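You operate a simulated robot arm through the tools that you are given. There is no shell and no other tool. Be economical: measure what you need, move in short steps, check, and stop when the job is done.

The job below is to be done with a simulated robot arm. You get a single attempt, and the scene is never put back.

TASK
Put the inlet plug on top of the small green tin. Take the water hose coupling and leave it on the side step of the truck. Take the red cup and leave it on top of the roll of blue tape. Fetch the blue square plug and set it in the steel parts tray. Put the white cap on the wheel step. Put the pink cap on the shelf of the tool rack. Put the carton marked "pond" from the top of the grading bench on the green mat on the grading bench and the carton that says "orchard" on the low bench. Put two of the water bottles from the top of the grading bench on the low bench. Put the stone from the top of the grading bench in the large yellow-handled tray. Open the red tool box lid. Any order will do. Set down upright: inlet plug, red cup, blue square plug, white cap, pink cap, carton, water bottle.
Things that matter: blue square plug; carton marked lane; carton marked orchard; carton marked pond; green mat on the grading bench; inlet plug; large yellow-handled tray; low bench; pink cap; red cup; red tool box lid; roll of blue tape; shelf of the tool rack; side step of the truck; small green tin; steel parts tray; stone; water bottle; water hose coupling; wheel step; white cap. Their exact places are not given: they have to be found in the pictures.

The check looks at the end state, three seconds after you hand in, the way a careful person would. Anything else that was tipped, shoved, dropped, spilled or broken makes it a failure. A push-on lid holds only when it is set on centred and level and pressed home; a screw cap is set on level and turned clockwise until tight.

THE ROBOT
A 5-joint arm with a two-finger parallel gripper on a trunk, on a base that drives. Base frame: it is fixed to the floor where the robot stands at the start and does not move with it; the origin is under the middle of the robot, x ahead of it, y to its left, z up; the surface under the hand at the start is at about z = 100. Lengths are in cm, angles in degrees, forces in N, time in s.
It reaches about 113.4 cm from its shoulder. Its first joint turns from -149.0 to 149.0 degrees. Places, roughly: blue square plug [25, 125, 100]; carton marked lane, carton marked orchard, carton  [400, -2025, 75]; green mat on the grading bench [420, -1920, 80]; inlet plug (5x5x7 cm) [50, 20, 70]; large yellow-handled tray (30x28x5 cm) [390, -1960, 80]; low bench [520, -1550, 40]; pink cap (5x5x7 cm) [370, -1980, 80]; red cup (8x7x9 cm) [30, 120, 90]; red tool box lid [190, 200, 100]; roll of blue tape (8x7x3 cm) [20, 50, 90]; shelf of the tool rack (22x66 cm) [248, -1582, 104]; side step of the truck (16x80 cm) [308, 226, 48]; small green tin (7x6x5 cm) [10, 100, 90]; steel parts tray (15x20x4 cm) [20, 150, 90]; stone (6x6x4 cm) [430, -1930, 80]; water bottle (7x7x24 cm) [400, -1990, 90]; water hose coupling (4x3x15 cm) [50, 10, 70]; wheel step (22x25 cm) [122, 224, 42]; white cap (5x5x7 cm) [20, 190, 90]. Payload 1.57 kg.
The tool frame sits at the grasp point between the pads (the TCP): z along the fingers, y along the line on which they close. The tips reach 3 cm beyond it. Largest opening 11 cm; finger width 2.4, thickness 1.2; the body of the gripper, 4.8 by 11.2 cm, starts 7.8 cm behind the TCP.
Orientation is that of the tool frame in the base frame, as a unit quaternion [x, y, z, w]. With the fingers straight down and closing along the base's y, the tool's x points along the base's -x, its y along +y and its z along -z.

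THE INTERFACE
- The arm moves only by the tool move_arm. Its argument "rows" is a list that holds one entry, the list of rows, each a list of 7 numbers: the turn, a rotation vector about the tool's x, y, z in rad, then the shift along the tool's x, y, z in cm, then the finger opening in cm, from 0 to 11. In form: [[[rx, ry, rz, tx, ty, tz, grip], ...]]. A call has 1 to 8 rows; each row is the pose to reach, as a shift and turn from the pose commanded when the call began, along the tool's axes at that moment. A row lasts 0.2 s, in which the tool goes at most 5 cm and 8.6 degrees; a call with a longer step from one row to the next is refused whole, and so is a gripper value outside its range. A pose out of reach is approached as far as the arm can. The call stops where the force on the tool passes 40 N (or 10 N more than at its start, if that is more) or the arm is blocked; 0.2 s more then pass. The fingers move at their own pace (about 15.3 cm/s each) and stop on an object; they squeeze with about 37 N. The grip force told is the motor's: it shows also when the fingers shut on nothing. Time passes only in rows, and 0.2 s behind the last, so rows that repeat a pose let the fingers close. The reply holds the time, the measured pose of the TCP, the force on the tool along the base axes, the opening and the grip force, in the units named above and with some noise, with the torque about the TCP (base axes, N m) and any sound that the robot's microphone picked up.
- Cameras (640 x 400 px; columns grow to the right, rows downward): "scene" is now at [0.2, 22.04, 183.74]; the picture's right is [0.65, -0.76, 0.00], its down [-0.69, -0.59, -0.43] and it looks along [0.33, 0.28, -0.90] (base axes); focal length 296 px, centre (320, 200). "wrist" rides on the gripper at [7, 1.6, -14.1] in the tool frame; the picture's right is [-0.23, 0.97, 0.00], its down [-0.86, -0.20, -0.48] and it looks along [-0.47, -0.11, 0.88] (tool axes); focal length 222 px, centre (320, 200).
- get_image(camera): a new picture of that camera. It takes no simulated time.
- raise_lower(by): slides the trunk up (or, below 0, down) by that many cm; the arm and the scene camera ride with it, the base frame stays. It gives what a move gives, with no picture.
- roll_base(legs): drives the robot by 1 to 6 legs, each [ahead, turn to the left] in cm and degrees, along the robot's own axes; the way and the turn of a leg run together, so that a leg with both is an arc; at most 150 cm and 180 degrees a leg. The arm and the cameras ride along, it lands a little off, and it stops where it bumps. It gives what a move gives.
- aim_head(pan, tilt): turns the head with the scene camera to pan (to the left, within 155 degrees either way) and tilt (down, from -29 to 69), counted from straight ahead of the robot. It gives what a move gives.
- locate(camera, pixels): there is no depth. For up to 12 entries [column, row, z] of the newest picture of that camera ("zoom" is the newest enlarged one), the place [x, y] in the base frame at which the ray of that pixel passes the height z, good to about 0.2 cm. It takes no simulated time.
- inspect(camera, box): a new picture of the part [left, top, right, bottom] of that camera's present view, enlarged. It takes no simulated time.
- close_job(): hands the job in; it is judged then, once.

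Keep the steps short. Do not move on a guess: measure, check each grasp and each placing, and mend mistakes. In all there are 371 turns and 324 pictures (those below and enlarged ones count). Leave the gripper open and the arm clear of the work at the hand-in unless told otherwise, and finish with a single line.

The tools are called after "Call:" by a JSON object that holds its "api" and its "payload". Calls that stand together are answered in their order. move_arm: Moves the arm, as the interface text tells. Its arguments: {"type":"object","properties":{"rows":{"type":"array"}},"required":["rows"]} The other tools are called the same way: raise_lower (by) slides the trunk up or down; roll_base (legs) drives the base; aim_head (pan, tilt) turns the head that bears the scene camera; get_image (camera) takes a picture; locate (camera, pixels) gives the place at which the rays of pixels pass given heights; inspect (camera, box) takes an enlarged picture of a part of a camera's view; close_job () hands the job in.

At the start:

```text
time: 0.0
eef_pos: [41.37, 54.33, 114.42]
tool_rot: [-0.004, 1.0, 0.0, -0.001]
force: [0.5, 0.4, -0.9]
ft_torque: [0.0, -0.01, -0.01]
grip_width: 11.01
grasp_force: 0.0
trunk travel left (down, up): [-87.7, 9.3]
robot x, y, heading: [-0.21, 0.99, 0.1]
head pan, tilt: [40.4, 64.7]
```

scene: 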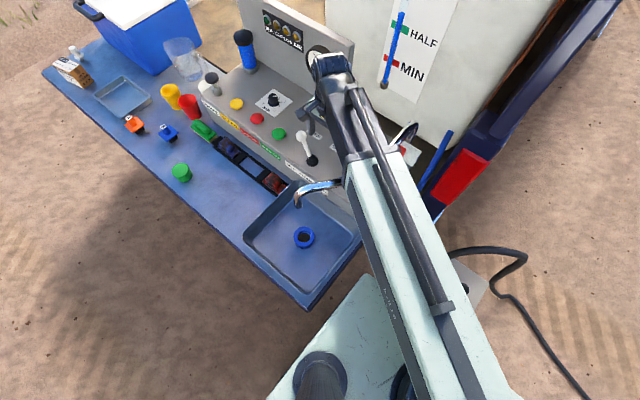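
wrist: 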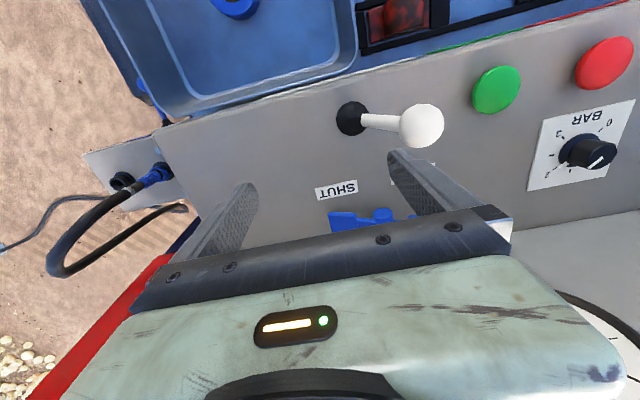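

I see a blue bench at the back of a truck with a control panel, tray, caps and plugs. I'll enlarge parts of the scene view to identify the things.

Call:
{"api": "inspect", "payload": {"camera": "scene", "box": [40, 20, 240, 145]}}

Call:
{"api": "inspect", "payload": {"camera": "scene", "box": [100, 80, 420, 280]}}

Call:
{"api": "inspect", "payload": {"camera": "scene", "box": [400, 200, 600, 325]}}

```text
3.20 times, centred on (140, 82) of scene
```

zoom: 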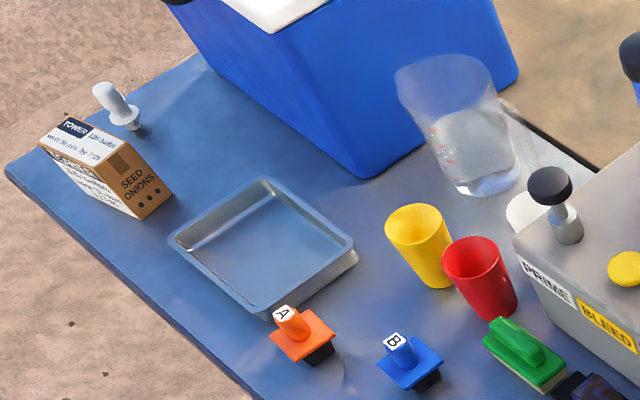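

```text
2.00 times, centred on (260, 180) of scene
```

zoom: 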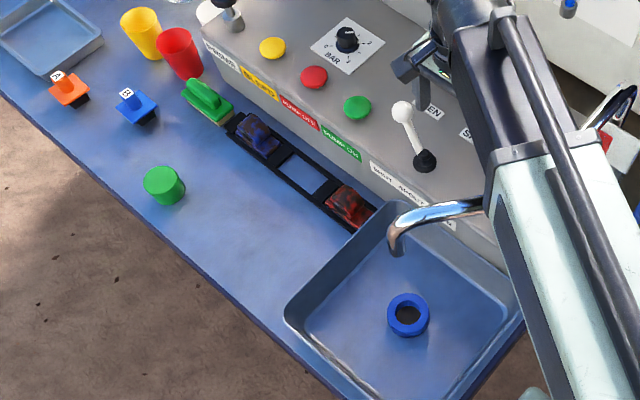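

```text
3.20 times, centred on (500, 262) of scene
```

zoom: 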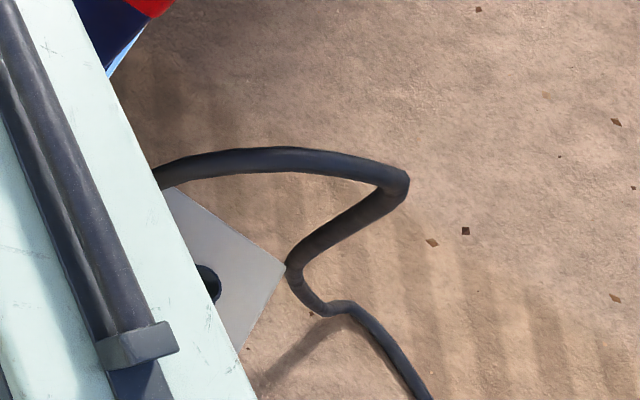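

In the wrist picture a plate with a hose and black plug shows at the left (80-190, 150-210). I'll enlarge it and the tape.

Call:
{"api": "inspect", "payload": {"camera": "wrist", "box": [40, 120, 240, 245]}}

Call:
{"api": "aim_head", "payload": {"pan": 0, "tilt": 60}}

Call:
{"api": "get_image", "payload": {"camera": "scene"}}

```text
3.20 times, centred on (140, 182) of wrist
```

zoom: 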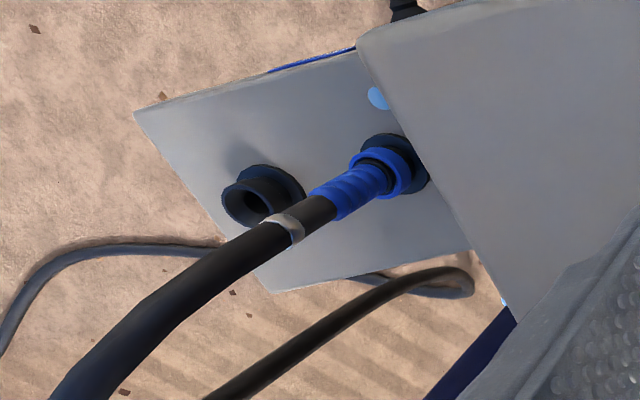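

```text
time: 1.1
eef_pos: [41.56, 54.33, 114.29]
tool_rot: [-0.004, 1.0, 0.0, 0.0]
force: [0.0, 0.1, -0.3]
ft_torque: [0.01, 0.01, 0.03]
grip_width: 11.03
grasp_force: 0.1
trunk travel left (down, up): [-87.7, 9.3]
robot x, y, heading: [-0.11, 0.98, -0.1]
head pan, tilt: [0.0, 60.0]
```

```text
317 pictures are left
```

scene: 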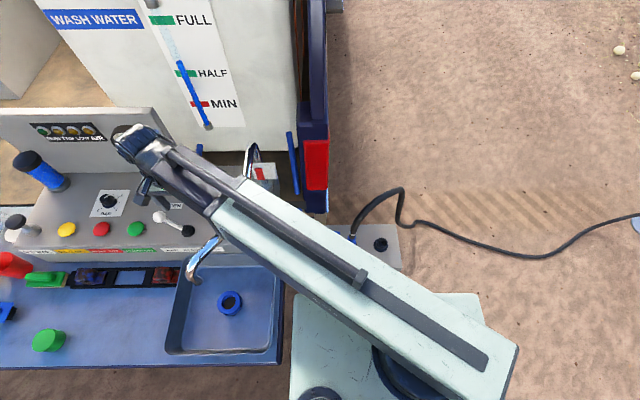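

Zooming in on the plate and on the panel labels.

Call:
{"api": "inspect", "payload": {"camera": "scene", "box": [320, 170, 480, 270]}}

Call:
{"api": "locate", "payload": {"camera": "scene", "pixels": [[380, 245, 70], [352, 238, 70], [230, 303, 90], [48, 340, 95]]}}

Call:
{"api": "inspect", "payload": {"camera": "scene", "box": [0, 110, 320, 310]}}

```text
4.00 times, centred on (400, 220) of scene
```

zoom: 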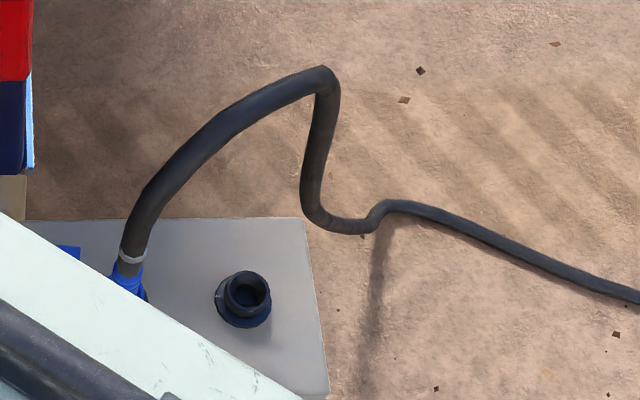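

```text
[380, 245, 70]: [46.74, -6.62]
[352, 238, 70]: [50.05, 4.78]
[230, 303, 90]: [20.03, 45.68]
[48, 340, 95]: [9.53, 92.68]
```

```text
2.00 times, centred on (160, 210) of scene
```

zoom: 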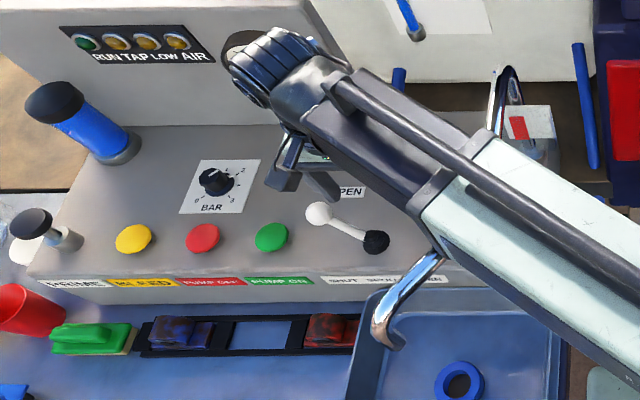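

Arm hides part of the plate. I'll lift and swing the arm to the left.

Call:
{"api": "move_arm", "payload": {"rows": [[[0, 0, 0, 0, 0, -5, 11], [0, 0, 0, 3, 4, -8, 11], [0, 0, 0, 5, 8.5, -8, 11], [0, 0, 0, 7, 13, -8, 11], [0, 0, 0, 9, 17, -8, 11], [0, 0, 0, 11, 21, -8, 11], [0, 0, 0, 13, 25, -8, 11], [0, 0, 0, 15, 29, -8, 11]]]}}

Call:
{"api": "get_image", "payload": {"camera": "scene"}}

Call:
{"api": "inspect", "payload": {"camera": "scene", "box": [240, 150, 420, 290]}}

```text
refused: row 2 steps farther than a row can; nothing moved
```

```text
314 pictures are left
```

scene: 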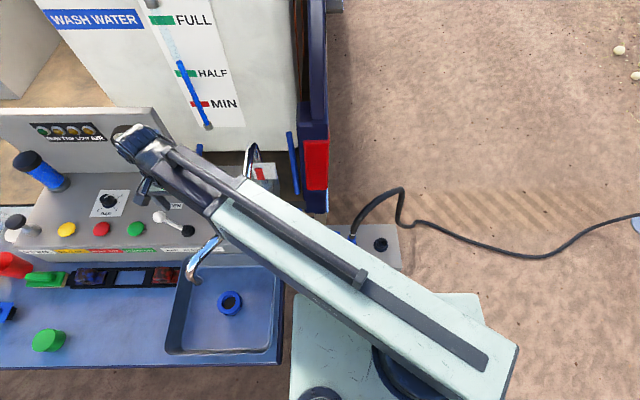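

```text
2.86 times, centred on (330, 220) of scene
```

zoom: 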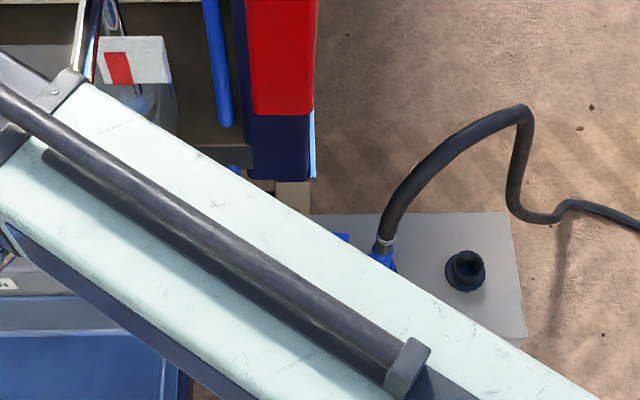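

Step was too long; retry with smaller ones.

Call:
{"api": "move_arm", "payload": {"rows": [[[0, 0, 0, 0, 0, -4.5, 11], [0, 0, 0, 1, 2, -8.5, 11], [0, 0, 0, 3, 6, -9, 11], [0, 0, 0, 5, 10, -9, 11], [0, 0, 0, 7, 14, -9, 11], [0, 0, 0, 9, 18, -9, 11], [0, 0, 0, 11, 22, -9, 11], [0, 0, 0, 13, 26, -9, 11]]]}}

Call:
{"api": "get_image", "payload": {"camera": "scene"}}

Call:
{"api": "inspect", "payload": {"camera": "scene", "box": [240, 150, 420, 290]}}

```text
time: 1.8
eef_pos: [40.55, 56.59, 114.57]
tool_rot: [0.002, 1.0, -0.008, 0.009]
force: [12.8, -24.7, 17.5]
ft_torque: [0.11, -0.26, -0.45]
grip_width: 8.81
grasp_force: 0.0
out of reach, approached as far as the arm can: row 1, 2, 3
trunk travel left (down, up): [-87.7, 9.3]
robot x, y, heading: [-0.0, 1.23, -0.0]
head pan, tilt: [0.0, 60.0]
stopped in row 3: the force on the tool passed its limit at 53 N (the readings are from after the stop); the commanded pose is now the measured one
```

```text
312 pictures are left
```

scene: 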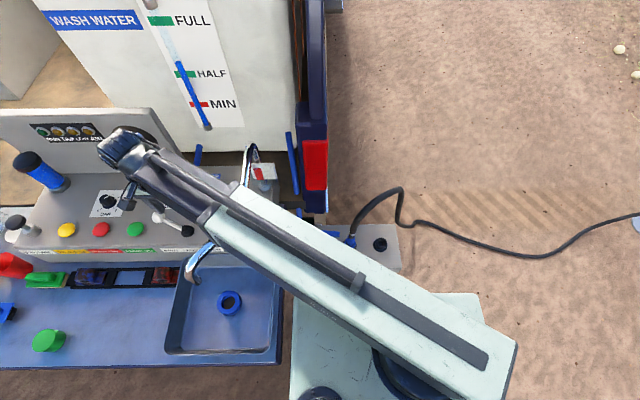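

```text
2.86 times, centred on (330, 220) of scene
```

zoom: 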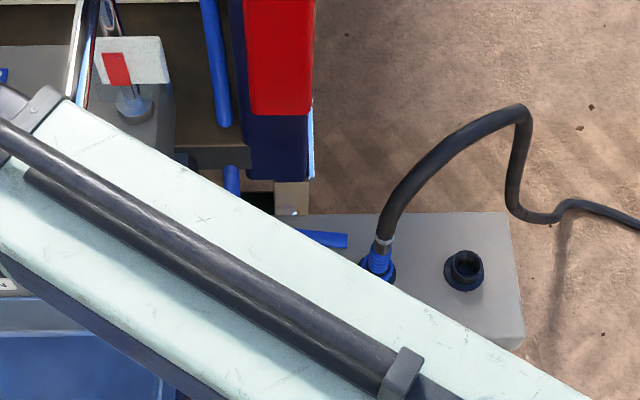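

The fingers hit something and can't go higher at this trunk height. Look through the wrist camera.

Call:
{"api": "get_image", "payload": {"camera": "wrist"}}

Call:
{"api": "inspect", "payload": {"camera": "scene", "box": [60, 110, 260, 250]}}

```text
310 pictures are left
```

wrist: 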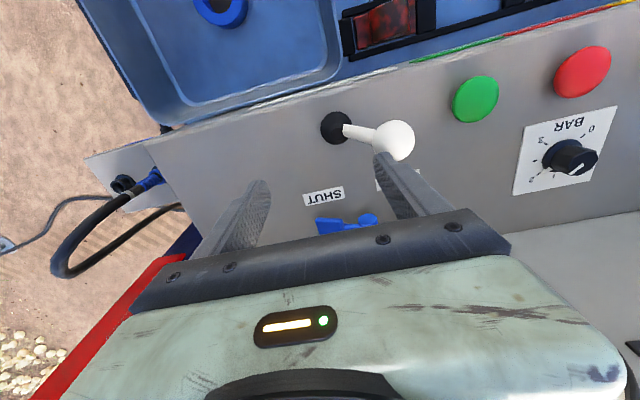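

```text
2.86 times, centred on (160, 180) of scene
```

zoom: 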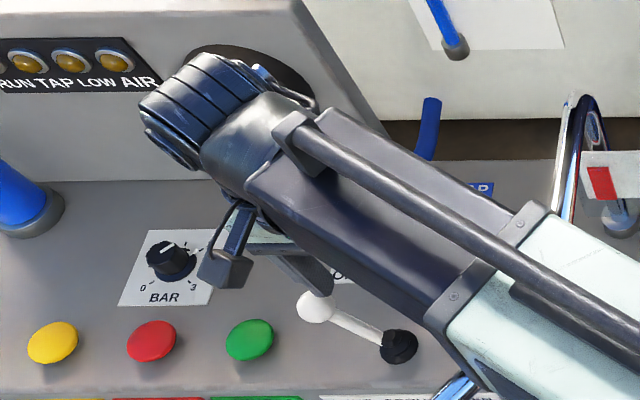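

The left finger rests against the white ball lever. I'll back off to the right, then raise the trunk.

Call:
{"api": "move_arm", "payload": {"rows": [[[0, 0, 0, 0, -2, 0, 8.8], [0, 0, 0, 0, -3, 0, 8.8]]]}}

Call:
{"api": "raise_lower", "payload": {"by": 9}}

Call:
{"api": "get_image", "payload": {"camera": "wrist"}}

Call:
{"api": "inspect", "payload": {"camera": "scene", "box": [0, 110, 320, 310]}}

```text
time: 2.4
eef_pos: [40.2, 54.17, 114.31]
tool_rot: [0.0, 1.0, -0.006, 0.004]
force: [0.1, -0.9, 0.4]
ft_torque: [-0.03, 0.0, 0.01]
grip_width: 8.79
grasp_force: 0.1
trunk travel left (down, up): [-87.7, 9.3]
robot x, y, heading: [-0.05, 0.84, 0.1]
head pan, tilt: [0.0, 60.0]
```

```text
time: 3.6
eef_pos: [40.38, 54.17, 123.36]
tool_rot: [0.0, 1.0, -0.005, 0.006]
force: [-0.5, -0.2, 0.3]
ft_torque: [-0.01, -0.01, -0.01]
grip_width: 8.8
grasp_force: 0.1
trunk travel left (down, up): [-96.7, 0.3]
robot x, y, heading: [0.17, 0.68, -0.2]
head pan, tilt: [0.0, 60.0]
```

```text
308 pictures are left
```

wrist: 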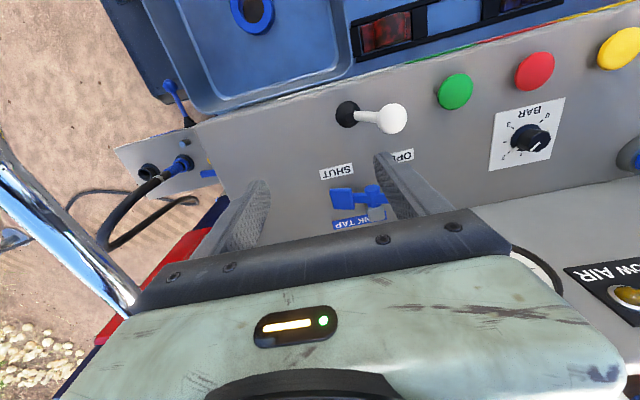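

```text
2.00 times, centred on (160, 210) of scene
```

zoom: 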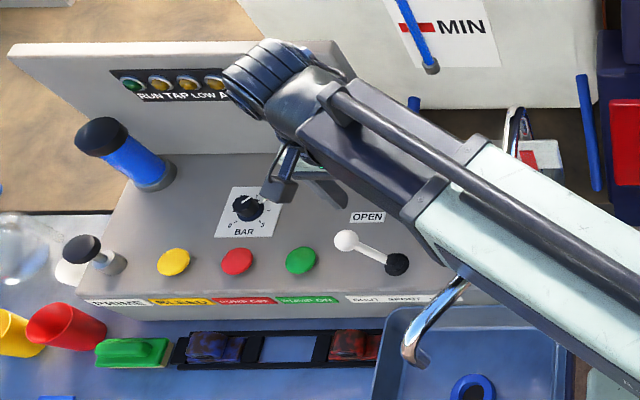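

Lever looks unchanged. Now swing left.

Call:
{"api": "move_arm", "payload": {"rows": [[[0, 0, 0, 2, 2, 0, 9], [0, 0, 0, 5, 5, 0, 9], [0, 0, 0, 8, 8, 0, 9], [0, 0, 0, 11, 11, 0, 9], [0, 0, 0, 13, 15, 0, 9], [0, 0, 0, 15, 19, 0, 9], [0, 0, 0, 17, 23, 0, 9], [0, 0, 0, 19, 27, 0, 9]]]}}

Call:
{"api": "get_image", "payload": {"camera": "scene"}}

Call:
{"api": "inspect", "payload": {"camera": "scene", "box": [240, 150, 420, 290]}}

```text
time: 5.4
eef_pos: [21.33, 81.2, 123.39]
tool_rot: [0.001, 1.0, -0.005, 0.006]
force: [-0.2, -0.1, 0.4]
ft_torque: [0.0, -0.02, -0.03]
grip_width: 8.99
grasp_force: 0.0
out of reach, approached as far as the arm can: row 6, 7, 8
trunk travel left (down, up): [-96.7, 0.3]
robot x, y, heading: [0.29, 0.57, -0.1]
head pan, tilt: [0.0, 60.0]
```

```text
306 pictures are left
```

scene: 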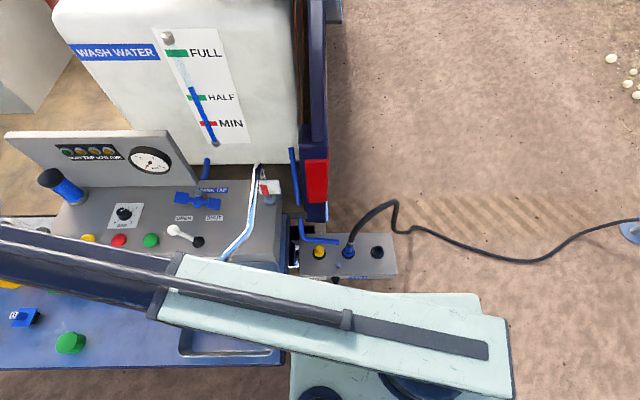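

```text
2.86 times, centred on (330, 220) of scene
```

zoom: 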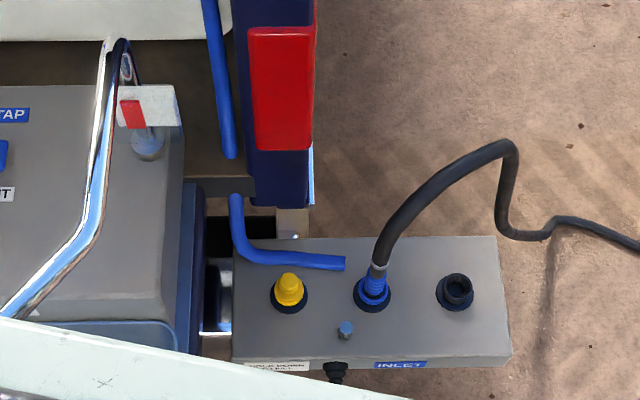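

A yellow plug sits beside the blue coupling. Enlarge the labels.

Call:
{"api": "inspect", "payload": {"camera": "scene", "box": [295, 220, 405, 290]}}

Call:
{"api": "inspect", "payload": {"camera": "scene", "box": [0, 120, 260, 290]}}

Call:
{"api": "locate", "payload": {"camera": "scene", "pixels": [[319, 250, 75], [348, 250, 75], [377, 252, 75], [338, 265, 70], [335, 280, 70]]}}

```text
5.71 times, centred on (350, 255) of scene
```

zoom: 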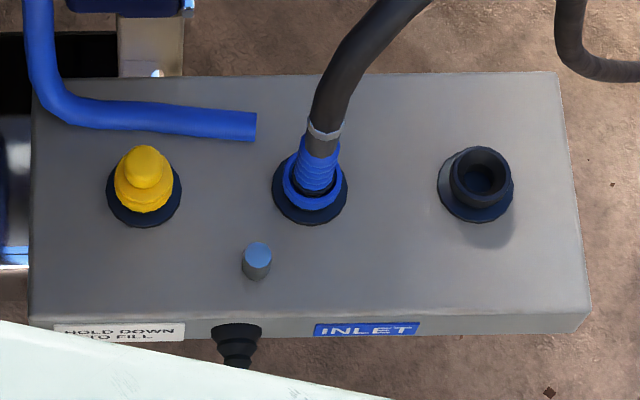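

```text
2.35 times, centred on (130, 205) of scene
```

zoom: 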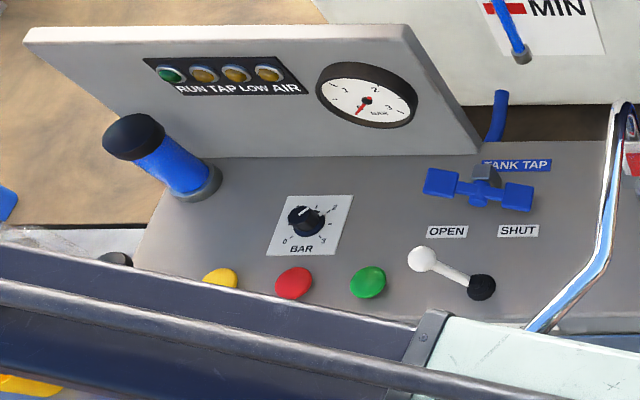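

```text
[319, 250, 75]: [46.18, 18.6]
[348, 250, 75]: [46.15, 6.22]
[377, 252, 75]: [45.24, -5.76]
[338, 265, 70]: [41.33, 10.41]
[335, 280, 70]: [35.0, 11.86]
```

The yellow one (about x46,y18.6) is the inlet plug; the blue coupling is beside it. Now look around to learn the wider scene.

Call:
{"api": "aim_head", "payload": {"pan": 75, "tilt": 35}}

Call:
{"api": "get_image", "payload": {"camera": "scene"}}

Call:
{"api": "aim_head", "payload": {"pan": 25, "tilt": 25}}

Call:
{"api": "get_image", "payload": {"camera": "scene"}}

Call:
{"api": "aim_head", "payload": {"pan": -60, "tilt": 20}}

Call:
{"api": "get_image", "payload": {"camera": "scene"}}

Call:
{"api": "aim_head", "payload": {"pan": -120, "tilt": 20}}

Call:
{"api": "get_image", "payload": {"camera": "scene"}}

Call:
{"api": "aim_head", "payload": {"pan": 150, "tilt": 40}}

Call:
{"api": "get_image", "payload": {"camera": "scene"}}

```text
time: 6.9
eef_pos: [21.45, 81.08, 123.43]
tool_rot: [0.0, 1.0, -0.006, 0.006]
force: [-0.1, -0.4, -0.1]
ft_torque: [-0.02, -0.01, -0.02]
grip_width: 9.0
grasp_force: 0.1
trunk travel left (down, up): [-96.7, 0.3]
robot x, y, heading: [-0.15, 0.77, 0.2]
head pan, tilt: [75.0, 35.0]
```

```text
302 pictures are left
```

scene: 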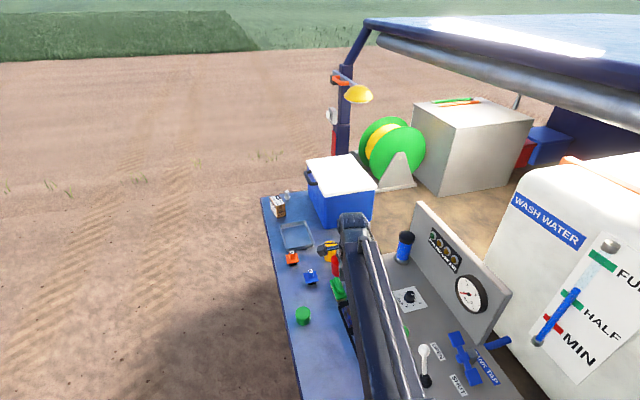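

```text
time: 8.1
eef_pos: [21.43, 81.1, 123.46]
tool_rot: [0.0, 1.0, -0.005, 0.007]
force: [-0.1, 0.4, 0.1]
ft_torque: [0.04, -0.01, -0.01]
grip_width: 8.99
grasp_force: 0.0
trunk travel left (down, up): [-96.7, 0.3]
robot x, y, heading: [-0.3, 1.39, 0.1]
head pan, tilt: [25.0, 25.0]
```

```text
301 pictures are left
```

scene: 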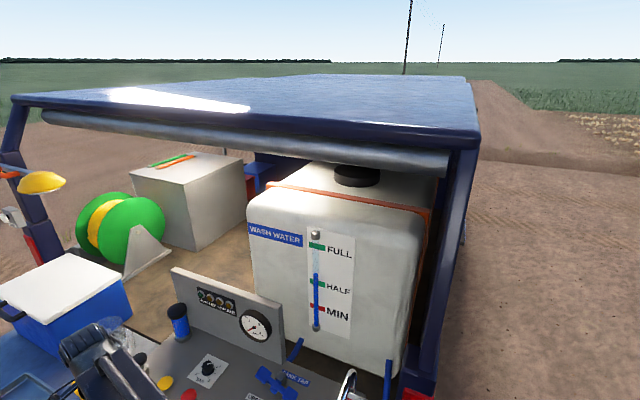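

```text
time: 9.7
eef_pos: [21.52, 81.03, 123.43]
tool_rot: [0.001, 1.0, -0.005, 0.006]
force: [0.4, -0.2, 0.3]
ft_torque: [0.02, 0.03, 0.02]
grip_width: 9.0
grasp_force: 0.0
trunk travel left (down, up): [-96.7, 0.3]
robot x, y, heading: [0.08, 0.87, 0.2]
head pan, tilt: [-60.0, 20.0]
```

```text
300 pictures are left
```

scene: 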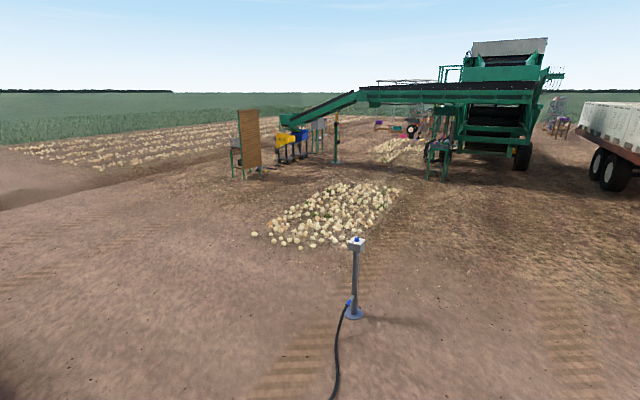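

```text
time: 11.0
eef_pos: [21.5, 81.18, 123.36]
tool_rot: [0.001, 1.0, -0.006, 0.006]
force: [0.1, 0.0, 0.0]
ft_torque: [0.02, -0.01, 0.0]
grip_width: 9.01
grasp_force: 0.0
trunk travel left (down, up): [-96.7, 0.3]
robot x, y, heading: [-0.16, 1.29, 0.3]
head pan, tilt: [-120.0, 20.0]
```

```text
299 pictures are left
```

scene: 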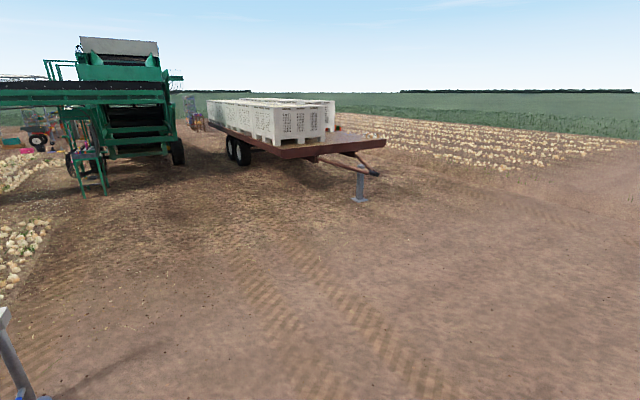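

```text
time: 14.7
eef_pos: [21.56, 81.16, 123.33]
tool_rot: [0.001, 1.0, -0.005, 0.006]
force: [1.1, 0.2, 0.3]
ft_torque: [0.01, -0.01, 0.02]
grip_width: 9.0
grasp_force: 0.0
trunk travel left (down, up): [-96.7, 0.3]
robot x, y, heading: [0.35, 0.97, 0.2]
head pan, tilt: [150.0, 40.0]
```

```text
298 pictures are left
```

scene: 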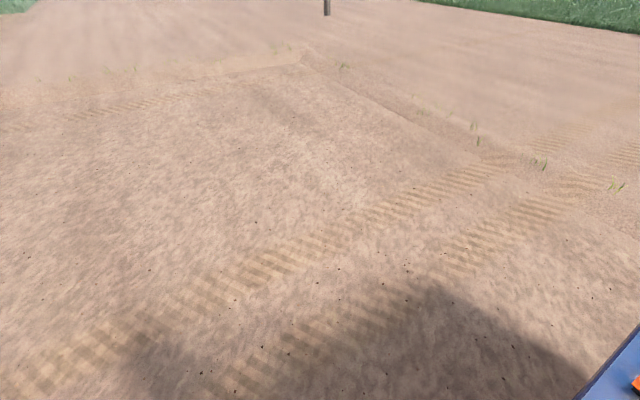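

Head back to the front to find the shoulder and the plug position.

Call:
{"api": "aim_head", "payload": {"pan": -10, "tilt": 69}}

Call:
{"api": "get_image", "payload": {"camera": "scene"}}

```text
time: 17.2
eef_pos: [21.54, 81.17, 123.36]
tool_rot: [0.001, 1.0, -0.005, 0.006]
force: [0.1, -0.9, -0.7]
ft_torque: [-0.03, 0.02, 0.0]
grip_width: 9.01
grasp_force: 0.1
trunk travel left (down, up): [-96.7, 0.3]
robot x, y, heading: [-0.16, 0.92, 0.2]
head pan, tilt: [-10.0, 68.8]
```

```text
297 pictures are left
```

scene: 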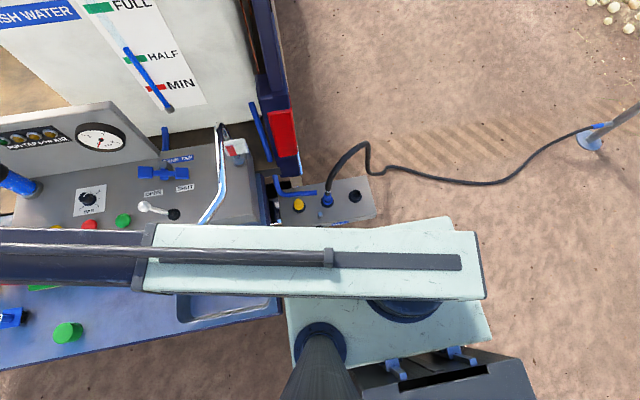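

Call:
{"api": "locate", "payload": {"camera": "scene", "pixels": [[405, 305, 110], [405, 295, 130], [480, 265, 140], [320, 340, 110], [299, 205, 75], [327, 200, 75], [355, 196, 72], [218, 130, 130], [585, 140, 0], [625, 110, 60]]}}

Call:
{"api": "inspect", "payload": {"camera": "scene", "box": [260, 110, 420, 230]}}

```text
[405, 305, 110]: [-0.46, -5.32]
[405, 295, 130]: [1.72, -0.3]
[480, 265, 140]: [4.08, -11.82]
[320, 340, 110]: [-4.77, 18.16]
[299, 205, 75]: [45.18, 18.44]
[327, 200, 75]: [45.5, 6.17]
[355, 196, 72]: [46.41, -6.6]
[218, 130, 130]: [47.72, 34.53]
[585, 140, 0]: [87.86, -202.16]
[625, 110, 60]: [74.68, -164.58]
```

```text
3.33 times, centred on (340, 170) of scene
```

zoom: 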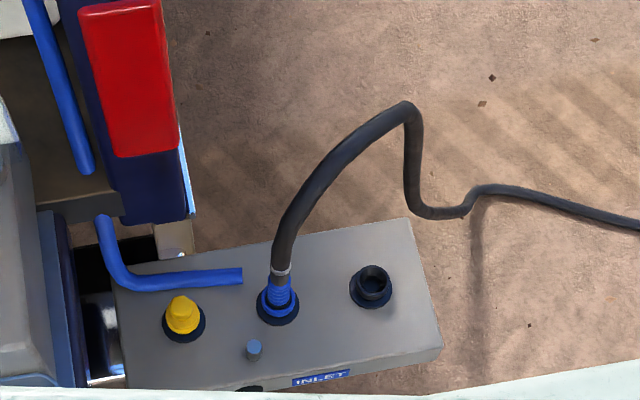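

Shoulder is near (0,0). The faucet arcs from about (52,40) to (17,49) with top near z≈122, so I must cross over it at z≥134. First retract and rise.

Call:
{"api": "move_arm", "payload": {"rows": [[[0, 0, 0, 0, -4, -2, 6], [0, 0, 0, 0, -8, -4, 6], [0, 0, 0, 0, -12, -6.5, 6], [0, 0, 0, 0, -16, -8.5, 6], [0, 0, 0, 0, -20, -10.5, 6]]]}}

Call:
{"api": "get_image", "payload": {"camera": "wrist"}}

Call:
{"api": "get_image", "payload": {"camera": "scene"}}

```text
time: 18.4
eef_pos: [20.6, 61.64, 123.35]
tool_rot: [0.001, 1.0, -0.005, 0.006]
force: [-0.5, 0.3, 0.2]
ft_torque: [0.02, -0.02, 0.0]
grip_width: 6.0
grasp_force: 0.0
out of reach, approached as far as the arm can: row 1, 2, 3, 4, 5
trunk travel left (down, up): [-96.7, 0.3]
robot x, y, heading: [0.05, 0.94, -0.1]
head pan, tilt: [-10.0, 68.8]
```

```text
295 pictures are left
```

wrist: 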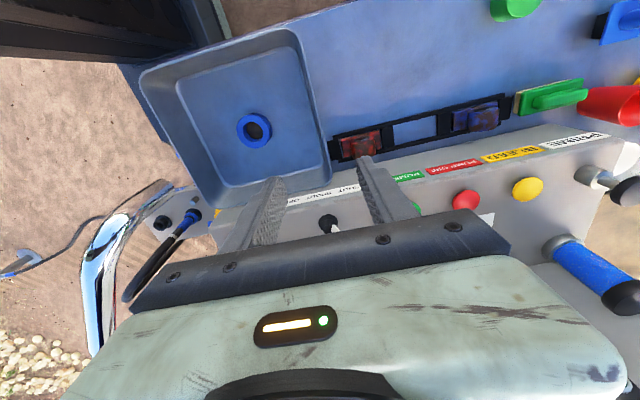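

```text
294 pictures are left
```

scene: 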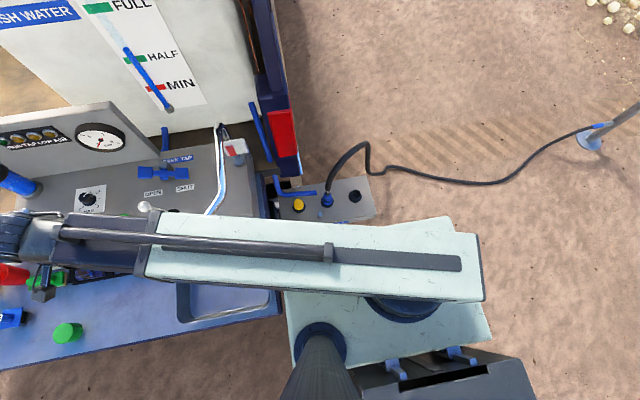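

The arm can't rise any more, so its height may be set by the trunk only. I'll test a 3 cm downward arm move.

Call:
{"api": "move_arm", "payload": {"rows": [[[0, 0, 0, 0, 0, 1.5, 6], [0, 0, 0, 0, 0, 3, 6]]]}}

```text
time: 19.0
eef_pos: [20.87, 61.75, 123.36]
tool_rot: [0.001, 1.0, -0.005, 0.006]
force: [-0.4, 0.0, -0.8]
ft_torque: [0.01, -0.06, -0.03]
grip_width: 6.01
grasp_force: 0.0
out of reach, approached as far as the arm can: row 1, 2
trunk travel left (down, up): [-96.7, 0.3]
robot x, y, heading: [-0.03, 1.02, 0.0]
head pan, tilt: [-10.0, 68.8]
```

Commanded pose may still be the unreachable high one. Try lowering 12 to see.

Call:
{"api": "move_arm", "payload": {"rows": [[[0, 0, 0, 0, 0, 4, 6], [0, 0, 0, 0, 0, 8, 6], [0, 0, 0, 0, 0, 10, 6]]]}}

```text
time: 19.8
eef_pos: [21.48, 61.63, 123.54]
tool_rot: [0.001, 1.0, -0.006, 0.006]
force: [0.9, 0.2, -0.4]
ft_torque: [-0.02, 0.02, -0.01]
grip_width: 5.98
grasp_force: 0.1
out of reach, approached as far as the arm can: row 1, 2, 3
trunk travel left (down, up): [-96.7, 0.3]
robot x, y, heading: [0.27, 0.87, -0.1]
head pan, tilt: [-10.0, 68.8]
```

With the hand down, height is set only by the trunk (horizontal telescoping arm). I'll move the hand clear left of the faucet, then back the base up to gain room.

Call:
{"api": "move_arm", "payload": {"rows": [[[0, 0, 0, 3, 3, -1, 6], [0, 0, 0, 6, 6, -2, 6], [0, 0, 0, 9, 9, -2.4, 6], [0, 0, 0, 12, 12, -2.4, 6], [0, 0, 0, 15, 15, -2.4, 6]]]}}

Call:
{"api": "roll_base", "payload": {"legs": [[-45, 0]]}}

Call:
{"api": "aim_head", "payload": {"pan": 20, "tilt": 50}}

Call:
{"api": "get_image", "payload": {"camera": "scene"}}

```text
time: 21.0
eef_pos: [5.97, 76.97, 123.31]
tool_rot: [0.0, 1.0, -0.005, 0.006]
force: [0.3, -0.6, -0.3]
ft_torque: [-0.02, 0.01, 0.02]
grip_width: 6.02
grasp_force: 0.1
out of reach, approached as far as the arm can: row 1, 2, 3, 4, 5
trunk travel left (down, up): [-96.7, 0.3]
robot x, y, heading: [0.35, 1.2, 0.1]
head pan, tilt: [-10.0, 68.8]
```

```text
time: 23.7
eef_pos: [-39.53, 76.82, 123.47]
tool_rot: [0.001, 1.0, -0.006, 0.006]
force: [0.0, 0.8, -0.8]
ft_torque: [-0.01, 0.01, -0.03]
grip_width: 6.01
grasp_force: 0.1
trunk travel left (down, up): [-96.7, 0.3]
robot x, y, heading: [-45.54, 0.63, -0.1]
head pan, tilt: [-10.0, 68.8]
```

```text
time: 24.7
eef_pos: [-39.58, 76.86, 123.42]
tool_rot: [0.001, 1.0, -0.005, 0.006]
force: [0.1, 0.1, 0.5]
ft_torque: [0.01, -0.02, 0.02]
grip_width: 5.99
grasp_force: 0.0
trunk travel left (down, up): [-96.7, 0.3]
robot x, y, heading: [-45.93, 0.7, -0.0]
head pan, tilt: [20.0, 50.0]
```

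```text
293 pictures are left
```

scene: 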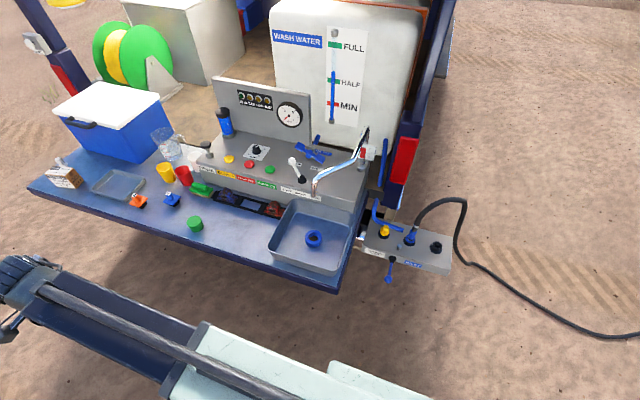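

Great overview. Enlarge the sink and inlet box.

Call:
{"api": "inspect", "payload": {"camera": "scene", "box": [250, 120, 470, 290]}}

Call:
{"api": "inspect", "payload": {"camera": "scene", "box": [30, 110, 270, 260]}}

Call:
{"api": "locate", "payload": {"camera": "scene", "pixels": [[384, 232, 75], [409, 238, 75], [314, 240, 91], [315, 190, 110], [315, 190, 120], [195, 224, 92], [340, 290, 90], [28, 187, 90]]}}

```text
2.35 times, centred on (360, 205) of scene
```

zoom: 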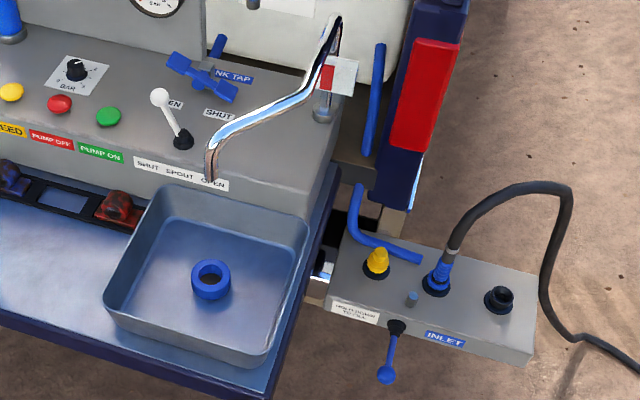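

```text
2.67 times, centred on (150, 185) of scene
```

zoom: 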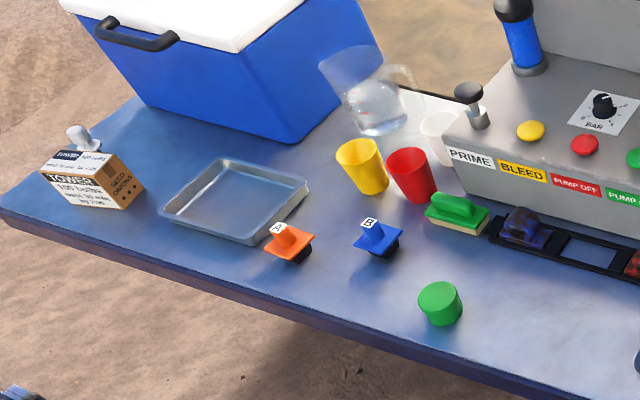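

```text
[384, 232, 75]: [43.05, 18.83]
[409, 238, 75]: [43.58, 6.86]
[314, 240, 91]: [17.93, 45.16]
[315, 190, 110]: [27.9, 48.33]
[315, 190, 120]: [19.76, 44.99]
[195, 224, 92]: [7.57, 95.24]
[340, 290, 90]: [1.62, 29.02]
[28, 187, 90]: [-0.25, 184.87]
```

Triangulated: plug ≈(48.4,18.3,68), coupling ≈(48.1,5.7). Spout tip hangs ≈z 120 above the tape, so that one needs a pitched hand later. Now swing the hand toward the plug, in front of the faucet.

Call:
{"api": "move_arm", "payload": {"rows": [[[0, 0, 0, -3.05, -3.6, 0, 8], [0, 0, 0, -6.1, -7.2, 0, 8], [0, 0, 0, -9.15, -10.8, 0, 8], [0, 0, 0, -12.2, -14.4, 0, 8], [0, 0, 0, -15.25, -18, 0, 8], [0, 0, 0, -18.3, -21.6, 0, 8], [0, 0, 0, -21.35, -25.2, 0, 8], [0, 0, 0, -24.4, -28.8, 0, 8]]]}}

Call:
{"api": "move_arm", "payload": {"rows": [[[0, 0, 0, -3.05, -3.6, 0, 8], [0, 0, 0, -6.1, -7.2, 0, 8], [0, 0, 0, -9.15, -10.8, 0, 8], [0, 0, 0, -12.2, -14.4, 0, 8], [0, 0, 0, -15.25, -18, 0, 8], [0, 0, 0, -20, -19.5, 0, 8], [0, 0, 0, -24.8, -20.5, 0, 8], [0, 0, 0, -29.6, -21.5, 0, 8]]]}}

```text
time: 26.5
eef_pos: [-15.35, 47.67, 123.38]
tool_rot: [0.001, 1.0, -0.005, 0.005]
force: [-0.1, -0.4, 0.2]
ft_torque: [-0.03, 0.03, 0.0]
grip_width: 8.0
grasp_force: 0.1
out of reach, approached as far as the arm can: row 2, 5, 6, 7, 8
trunk travel left (down, up): [-96.7, 0.3]
robot x, y, heading: [-45.51, 1.27, 0.1]
head pan, tilt: [20.0, 50.0]
```

```text
time: 28.3
eef_pos: [14.55, 26.12, 123.41]
tool_rot: [0.001, 1.0, -0.005, 0.006]
force: [0.2, 0.0, -0.6]
ft_torque: [0.01, 0.01, -0.03]
grip_width: 7.99
grasp_force: 0.1
out of reach, approached as far as the arm can: row 1, 2, 3, 4, 5, 7, 8
trunk travel left (down, up): [-96.7, 0.3]
robot x, y, heading: [-45.49, 0.97, -0.2]
head pan, tilt: [20.0, 50.0]
```

Call:
{"api": "move_arm", "payload": {"rows": [[[0, 0, 0, -4.5, -1.2, 0, 8], [0, 0, 0, -9, -2.4, 0, 8], [0, 0, 0, -13.5, -3.5, 0, 8], [0, 0, 0, -18, -4.7, 0, 8], [0, 0, 0, -22.5, -5.9, 0, 8], [0, 0, 0, -27, -7, 0, 8], [0, 0, 0, -31, -7.8, 0, 8]]]}}

Call:
{"api": "get_image", "payload": {"camera": "wrist"}}

Call:
{"api": "get_image", "payload": {"camera": "scene"}}

```text
time: 29.9
eef_pos: [45.42, 18.49, 123.35]
tool_rot: [0.0, 1.0, -0.006, 0.006]
force: [-0.1, 0.4, -0.9]
ft_torque: [0.02, 0.01, 0.01]
grip_width: 8.0
grasp_force: 0.0
out of reach, approached as far as the arm can: row 2, 3, 4, 5, 6, 7
trunk travel left (down, up): [-96.7, 0.3]
robot x, y, heading: [-45.5, 0.69, 0.1]
head pan, tilt: [20.0, 50.0]
```

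```text
290 pictures are left
```

wrist: 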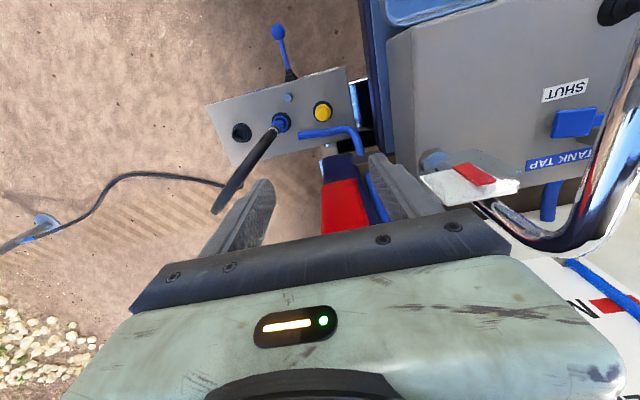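

```text
289 pictures are left
```

scene: 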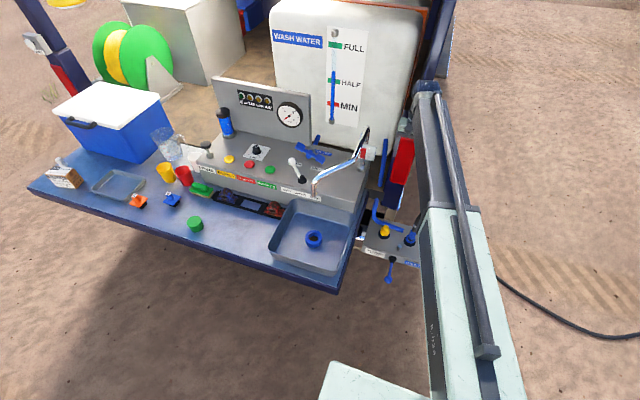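

Call:
{"api": "locate", "payload": {"camera": "wrist", "pixels": [[322, 111, 70], [322, 111, 66], [282, 122, 70], [240, 132, 68], [345, 235, 95], [345, 235, 110], [370, 160, 70], [325, 185, 80]]}}

Call:
{"api": "inspect", "payload": {"camera": "wrist", "box": [200, 60, 440, 240]}}

Call:
{"api": "inspect", "payload": {"camera": "scene", "box": [340, 120, 480, 280]}}

```text
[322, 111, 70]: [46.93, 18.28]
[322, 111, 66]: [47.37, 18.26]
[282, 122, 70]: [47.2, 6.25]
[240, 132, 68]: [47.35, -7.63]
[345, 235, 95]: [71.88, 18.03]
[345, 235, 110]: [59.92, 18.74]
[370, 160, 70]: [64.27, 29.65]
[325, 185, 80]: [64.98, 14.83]
```

```text
2.22 times, centred on (320, 150) of wrist
```

zoom: 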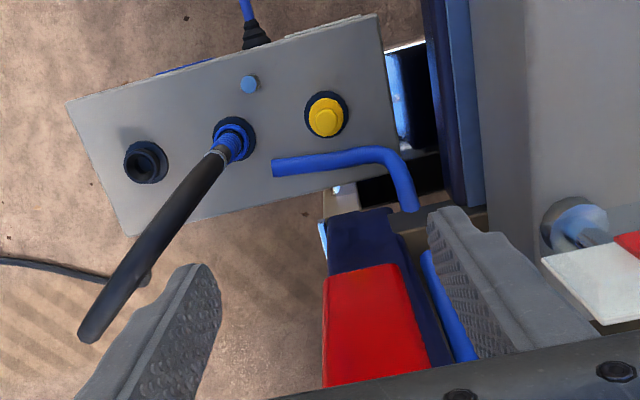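

```text
2.50 times, centred on (410, 200) of scene
```

zoom: 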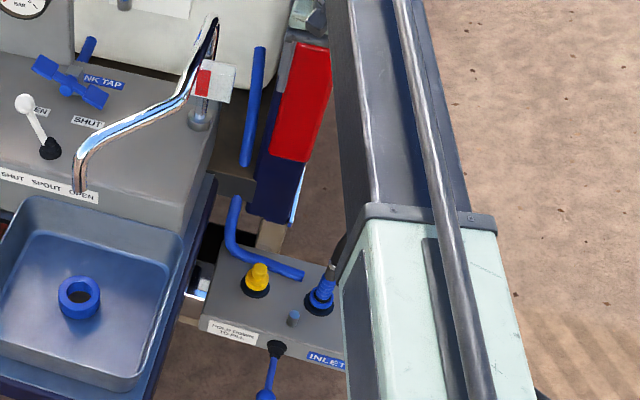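

Check where the pillar (navy, red light) stands relative to the hand path.

Call:
{"api": "locate", "payload": {"camera": "wrist", "pixels": [[329, 180, 70], [329, 180, 80], [329, 180, 90], [322, 222, 80], [322, 222, 100], [322, 222, 120], [346, 180, 80], [346, 180, 90]]}}

Call:
{"api": "locate", "payload": {"camera": "scene", "pixels": [[392, 208, 70], [392, 208, 80], [392, 208, 90], [404, 185, 80], [404, 185, 90], [404, 185, 100], [382, 200, 80], [382, 200, 90]]}}

```text
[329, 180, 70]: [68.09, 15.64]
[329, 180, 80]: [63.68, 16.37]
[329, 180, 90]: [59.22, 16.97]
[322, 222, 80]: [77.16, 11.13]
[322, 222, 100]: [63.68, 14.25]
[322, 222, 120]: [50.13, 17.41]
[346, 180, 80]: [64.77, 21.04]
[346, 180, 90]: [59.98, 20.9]
```

```text
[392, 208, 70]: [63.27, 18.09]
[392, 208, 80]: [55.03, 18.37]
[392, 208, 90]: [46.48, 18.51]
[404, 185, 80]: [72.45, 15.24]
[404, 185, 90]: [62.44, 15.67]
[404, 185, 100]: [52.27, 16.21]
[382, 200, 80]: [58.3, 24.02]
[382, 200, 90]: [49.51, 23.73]
```

Pillar is ≥65 in x, so clear. Shift to x=47, and lower the trunk 40.

Call:
{"api": "move_arm", "payload": {"rows": [[[0, 0, 0, -1.6, -0.2, 0, 8]]]}}

Call:
{"api": "raise_lower", "payload": {"by": -38}}

Call:
{"api": "get_image", "payload": {"camera": "wrist"}}

Call:
{"api": "inspect", "payload": {"camera": "scene", "box": [300, 80, 560, 300]}}

```text
time: 30.3
eef_pos: [46.97, 18.32, 123.4]
tool_rot: [0.001, 1.0, -0.006, 0.005]
force: [0.6, 0.3, 0.9]
ft_torque: [-0.01, 0.0, 0.01]
grip_width: 7.99
grasp_force: 0.1
trunk travel left (down, up): [-96.7, 0.3]
robot x, y, heading: [-45.55, 1.48, -0.2]
head pan, tilt: [20.0, 50.0]
```

```text
time: 33.9
eef_pos: [46.9, 18.31, 85.32]
tool_rot: [0.001, 1.0, -0.006, 0.005]
force: [-0.1, -1.2, 0.1]
ft_torque: [0.0, 0.0, -0.01]
grip_width: 8.0
grasp_force: 0.2
trunk travel left (down, up): [-58.7, 38.3]
robot x, y, heading: [-45.6, 0.96, -0.1]
head pan, tilt: [20.0, 50.0]
```

```text
286 pictures are left
```

wrist: 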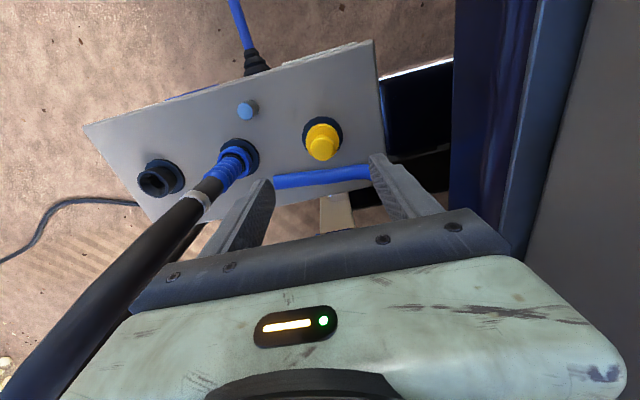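

```text
1.82 times, centred on (430, 190) of scene
```

zoom: 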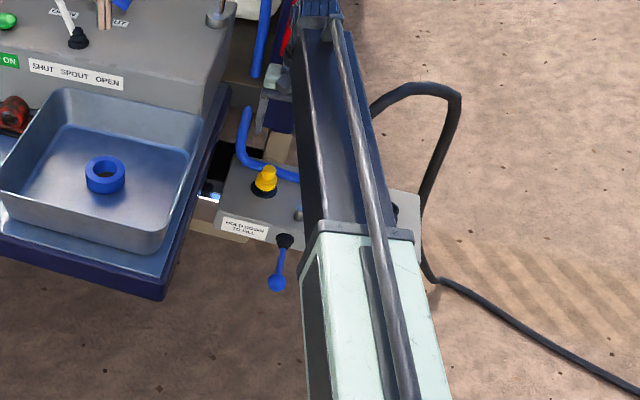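

Call:
{"api": "locate", "payload": {"camera": "wrist", "pixels": [[321, 146, 71], [321, 146, 68], [322, 135, 65], [234, 163, 66], [70, 320, 85], [70, 320, 95]]}}

Call:
{"api": "inspect", "payload": {"camera": "wrist", "box": [200, 90, 440, 240]}}

```text
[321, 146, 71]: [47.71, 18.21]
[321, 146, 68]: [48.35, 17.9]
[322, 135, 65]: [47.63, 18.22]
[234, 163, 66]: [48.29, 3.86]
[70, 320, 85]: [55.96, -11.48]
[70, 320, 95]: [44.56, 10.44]
```

```text
2.67 times, centred on (320, 165) of wrist
```

zoom: 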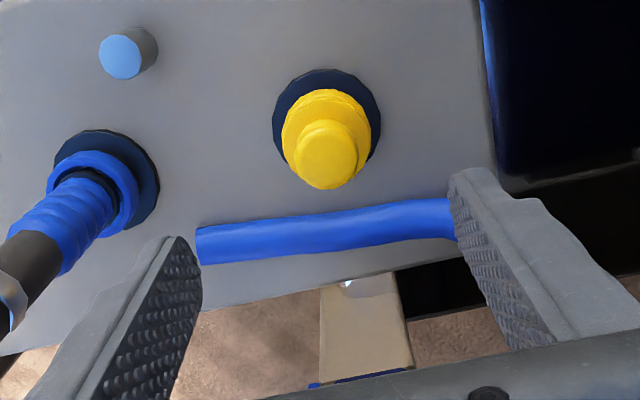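

Plug knob about (46.9,18.2), z≈71. Lower 14.

Call:
{"api": "raise_lower", "payload": {"by": -14}}

Call:
{"api": "get_image", "payload": {"camera": "wrist"}}

Call:
{"api": "inspect", "payload": {"camera": "scene", "box": [340, 60, 500, 200]}}

```text
time: 35.6
eef_pos: [46.89, 18.22, 71.36]
tool_rot: [0.002, 1.0, -0.005, 0.005]
force: [0.2, 0.3, 0.4]
ft_torque: [0.01, 0.0, 0.02]
grip_width: 8.01
grasp_force: 0.0
trunk travel left (down, up): [-44.7, 52.3]
robot x, y, heading: [-45.21, 0.93, 0.0]
head pan, tilt: [20.0, 50.0]
```

```text
283 pictures are left
```

wrist: 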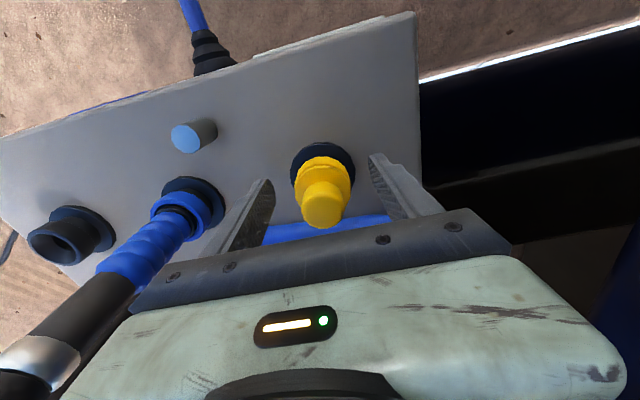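

```text
2.86 times, centred on (420, 130) of scene
```

zoom: 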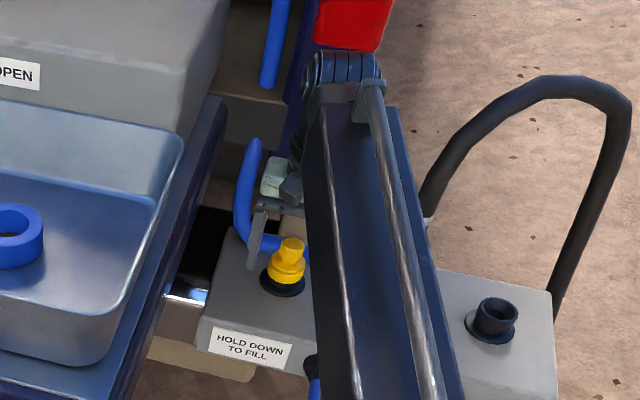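

Plug is centred between the fingers. Lower 2 more, then close.

Call:
{"api": "raise_lower", "payload": {"by": -2}}

Call:
{"api": "move_arm", "payload": {"rows": [[[0, 0, 0, 0, 0, 0, 4], [0, 0, 0, 0, 0, 0, 0], [0, 0, 0, 0, 0, 0, 0]]]}}

Call:
{"api": "get_image", "payload": {"camera": "wrist"}}

```text
time: 36.3
eef_pos: [46.85, 18.42, 69.73]
tool_rot: [0.002, 1.0, -0.005, 0.006]
force: [8.4, 0.7, 19.4]
ft_torque: [0.91, -0.05, -0.35]
grip_width: 8.05
grasp_force: 0.6
trunk travel left (down, up): [-42.7, 54.3]
robot x, y, heading: [-45.97, 1.13, -0.3]
head pan, tilt: [20.0, 50.0]
```

```text
time: 37.1
eef_pos: [46.89, 18.36, 69.5]
tool_rot: [0.002, 1.0, -0.005, 0.006]
force: [4.2, 10.6, 19.3]
ft_torque: [1.59, 0.25, 0.23]
grip_width: 6.0
grasp_force: 45.1
trunk travel left (down, up): [-42.7, 54.3]
robot x, y, heading: [-45.68, 0.86, -0.1]
head pan, tilt: [20.0, 50.0]
```

```text
281 pictures are left
```

wrist: 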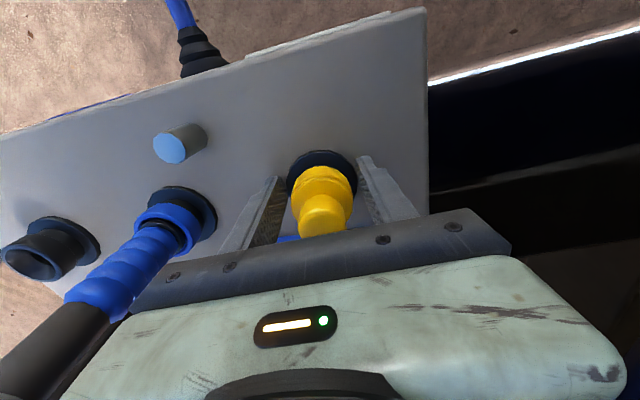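

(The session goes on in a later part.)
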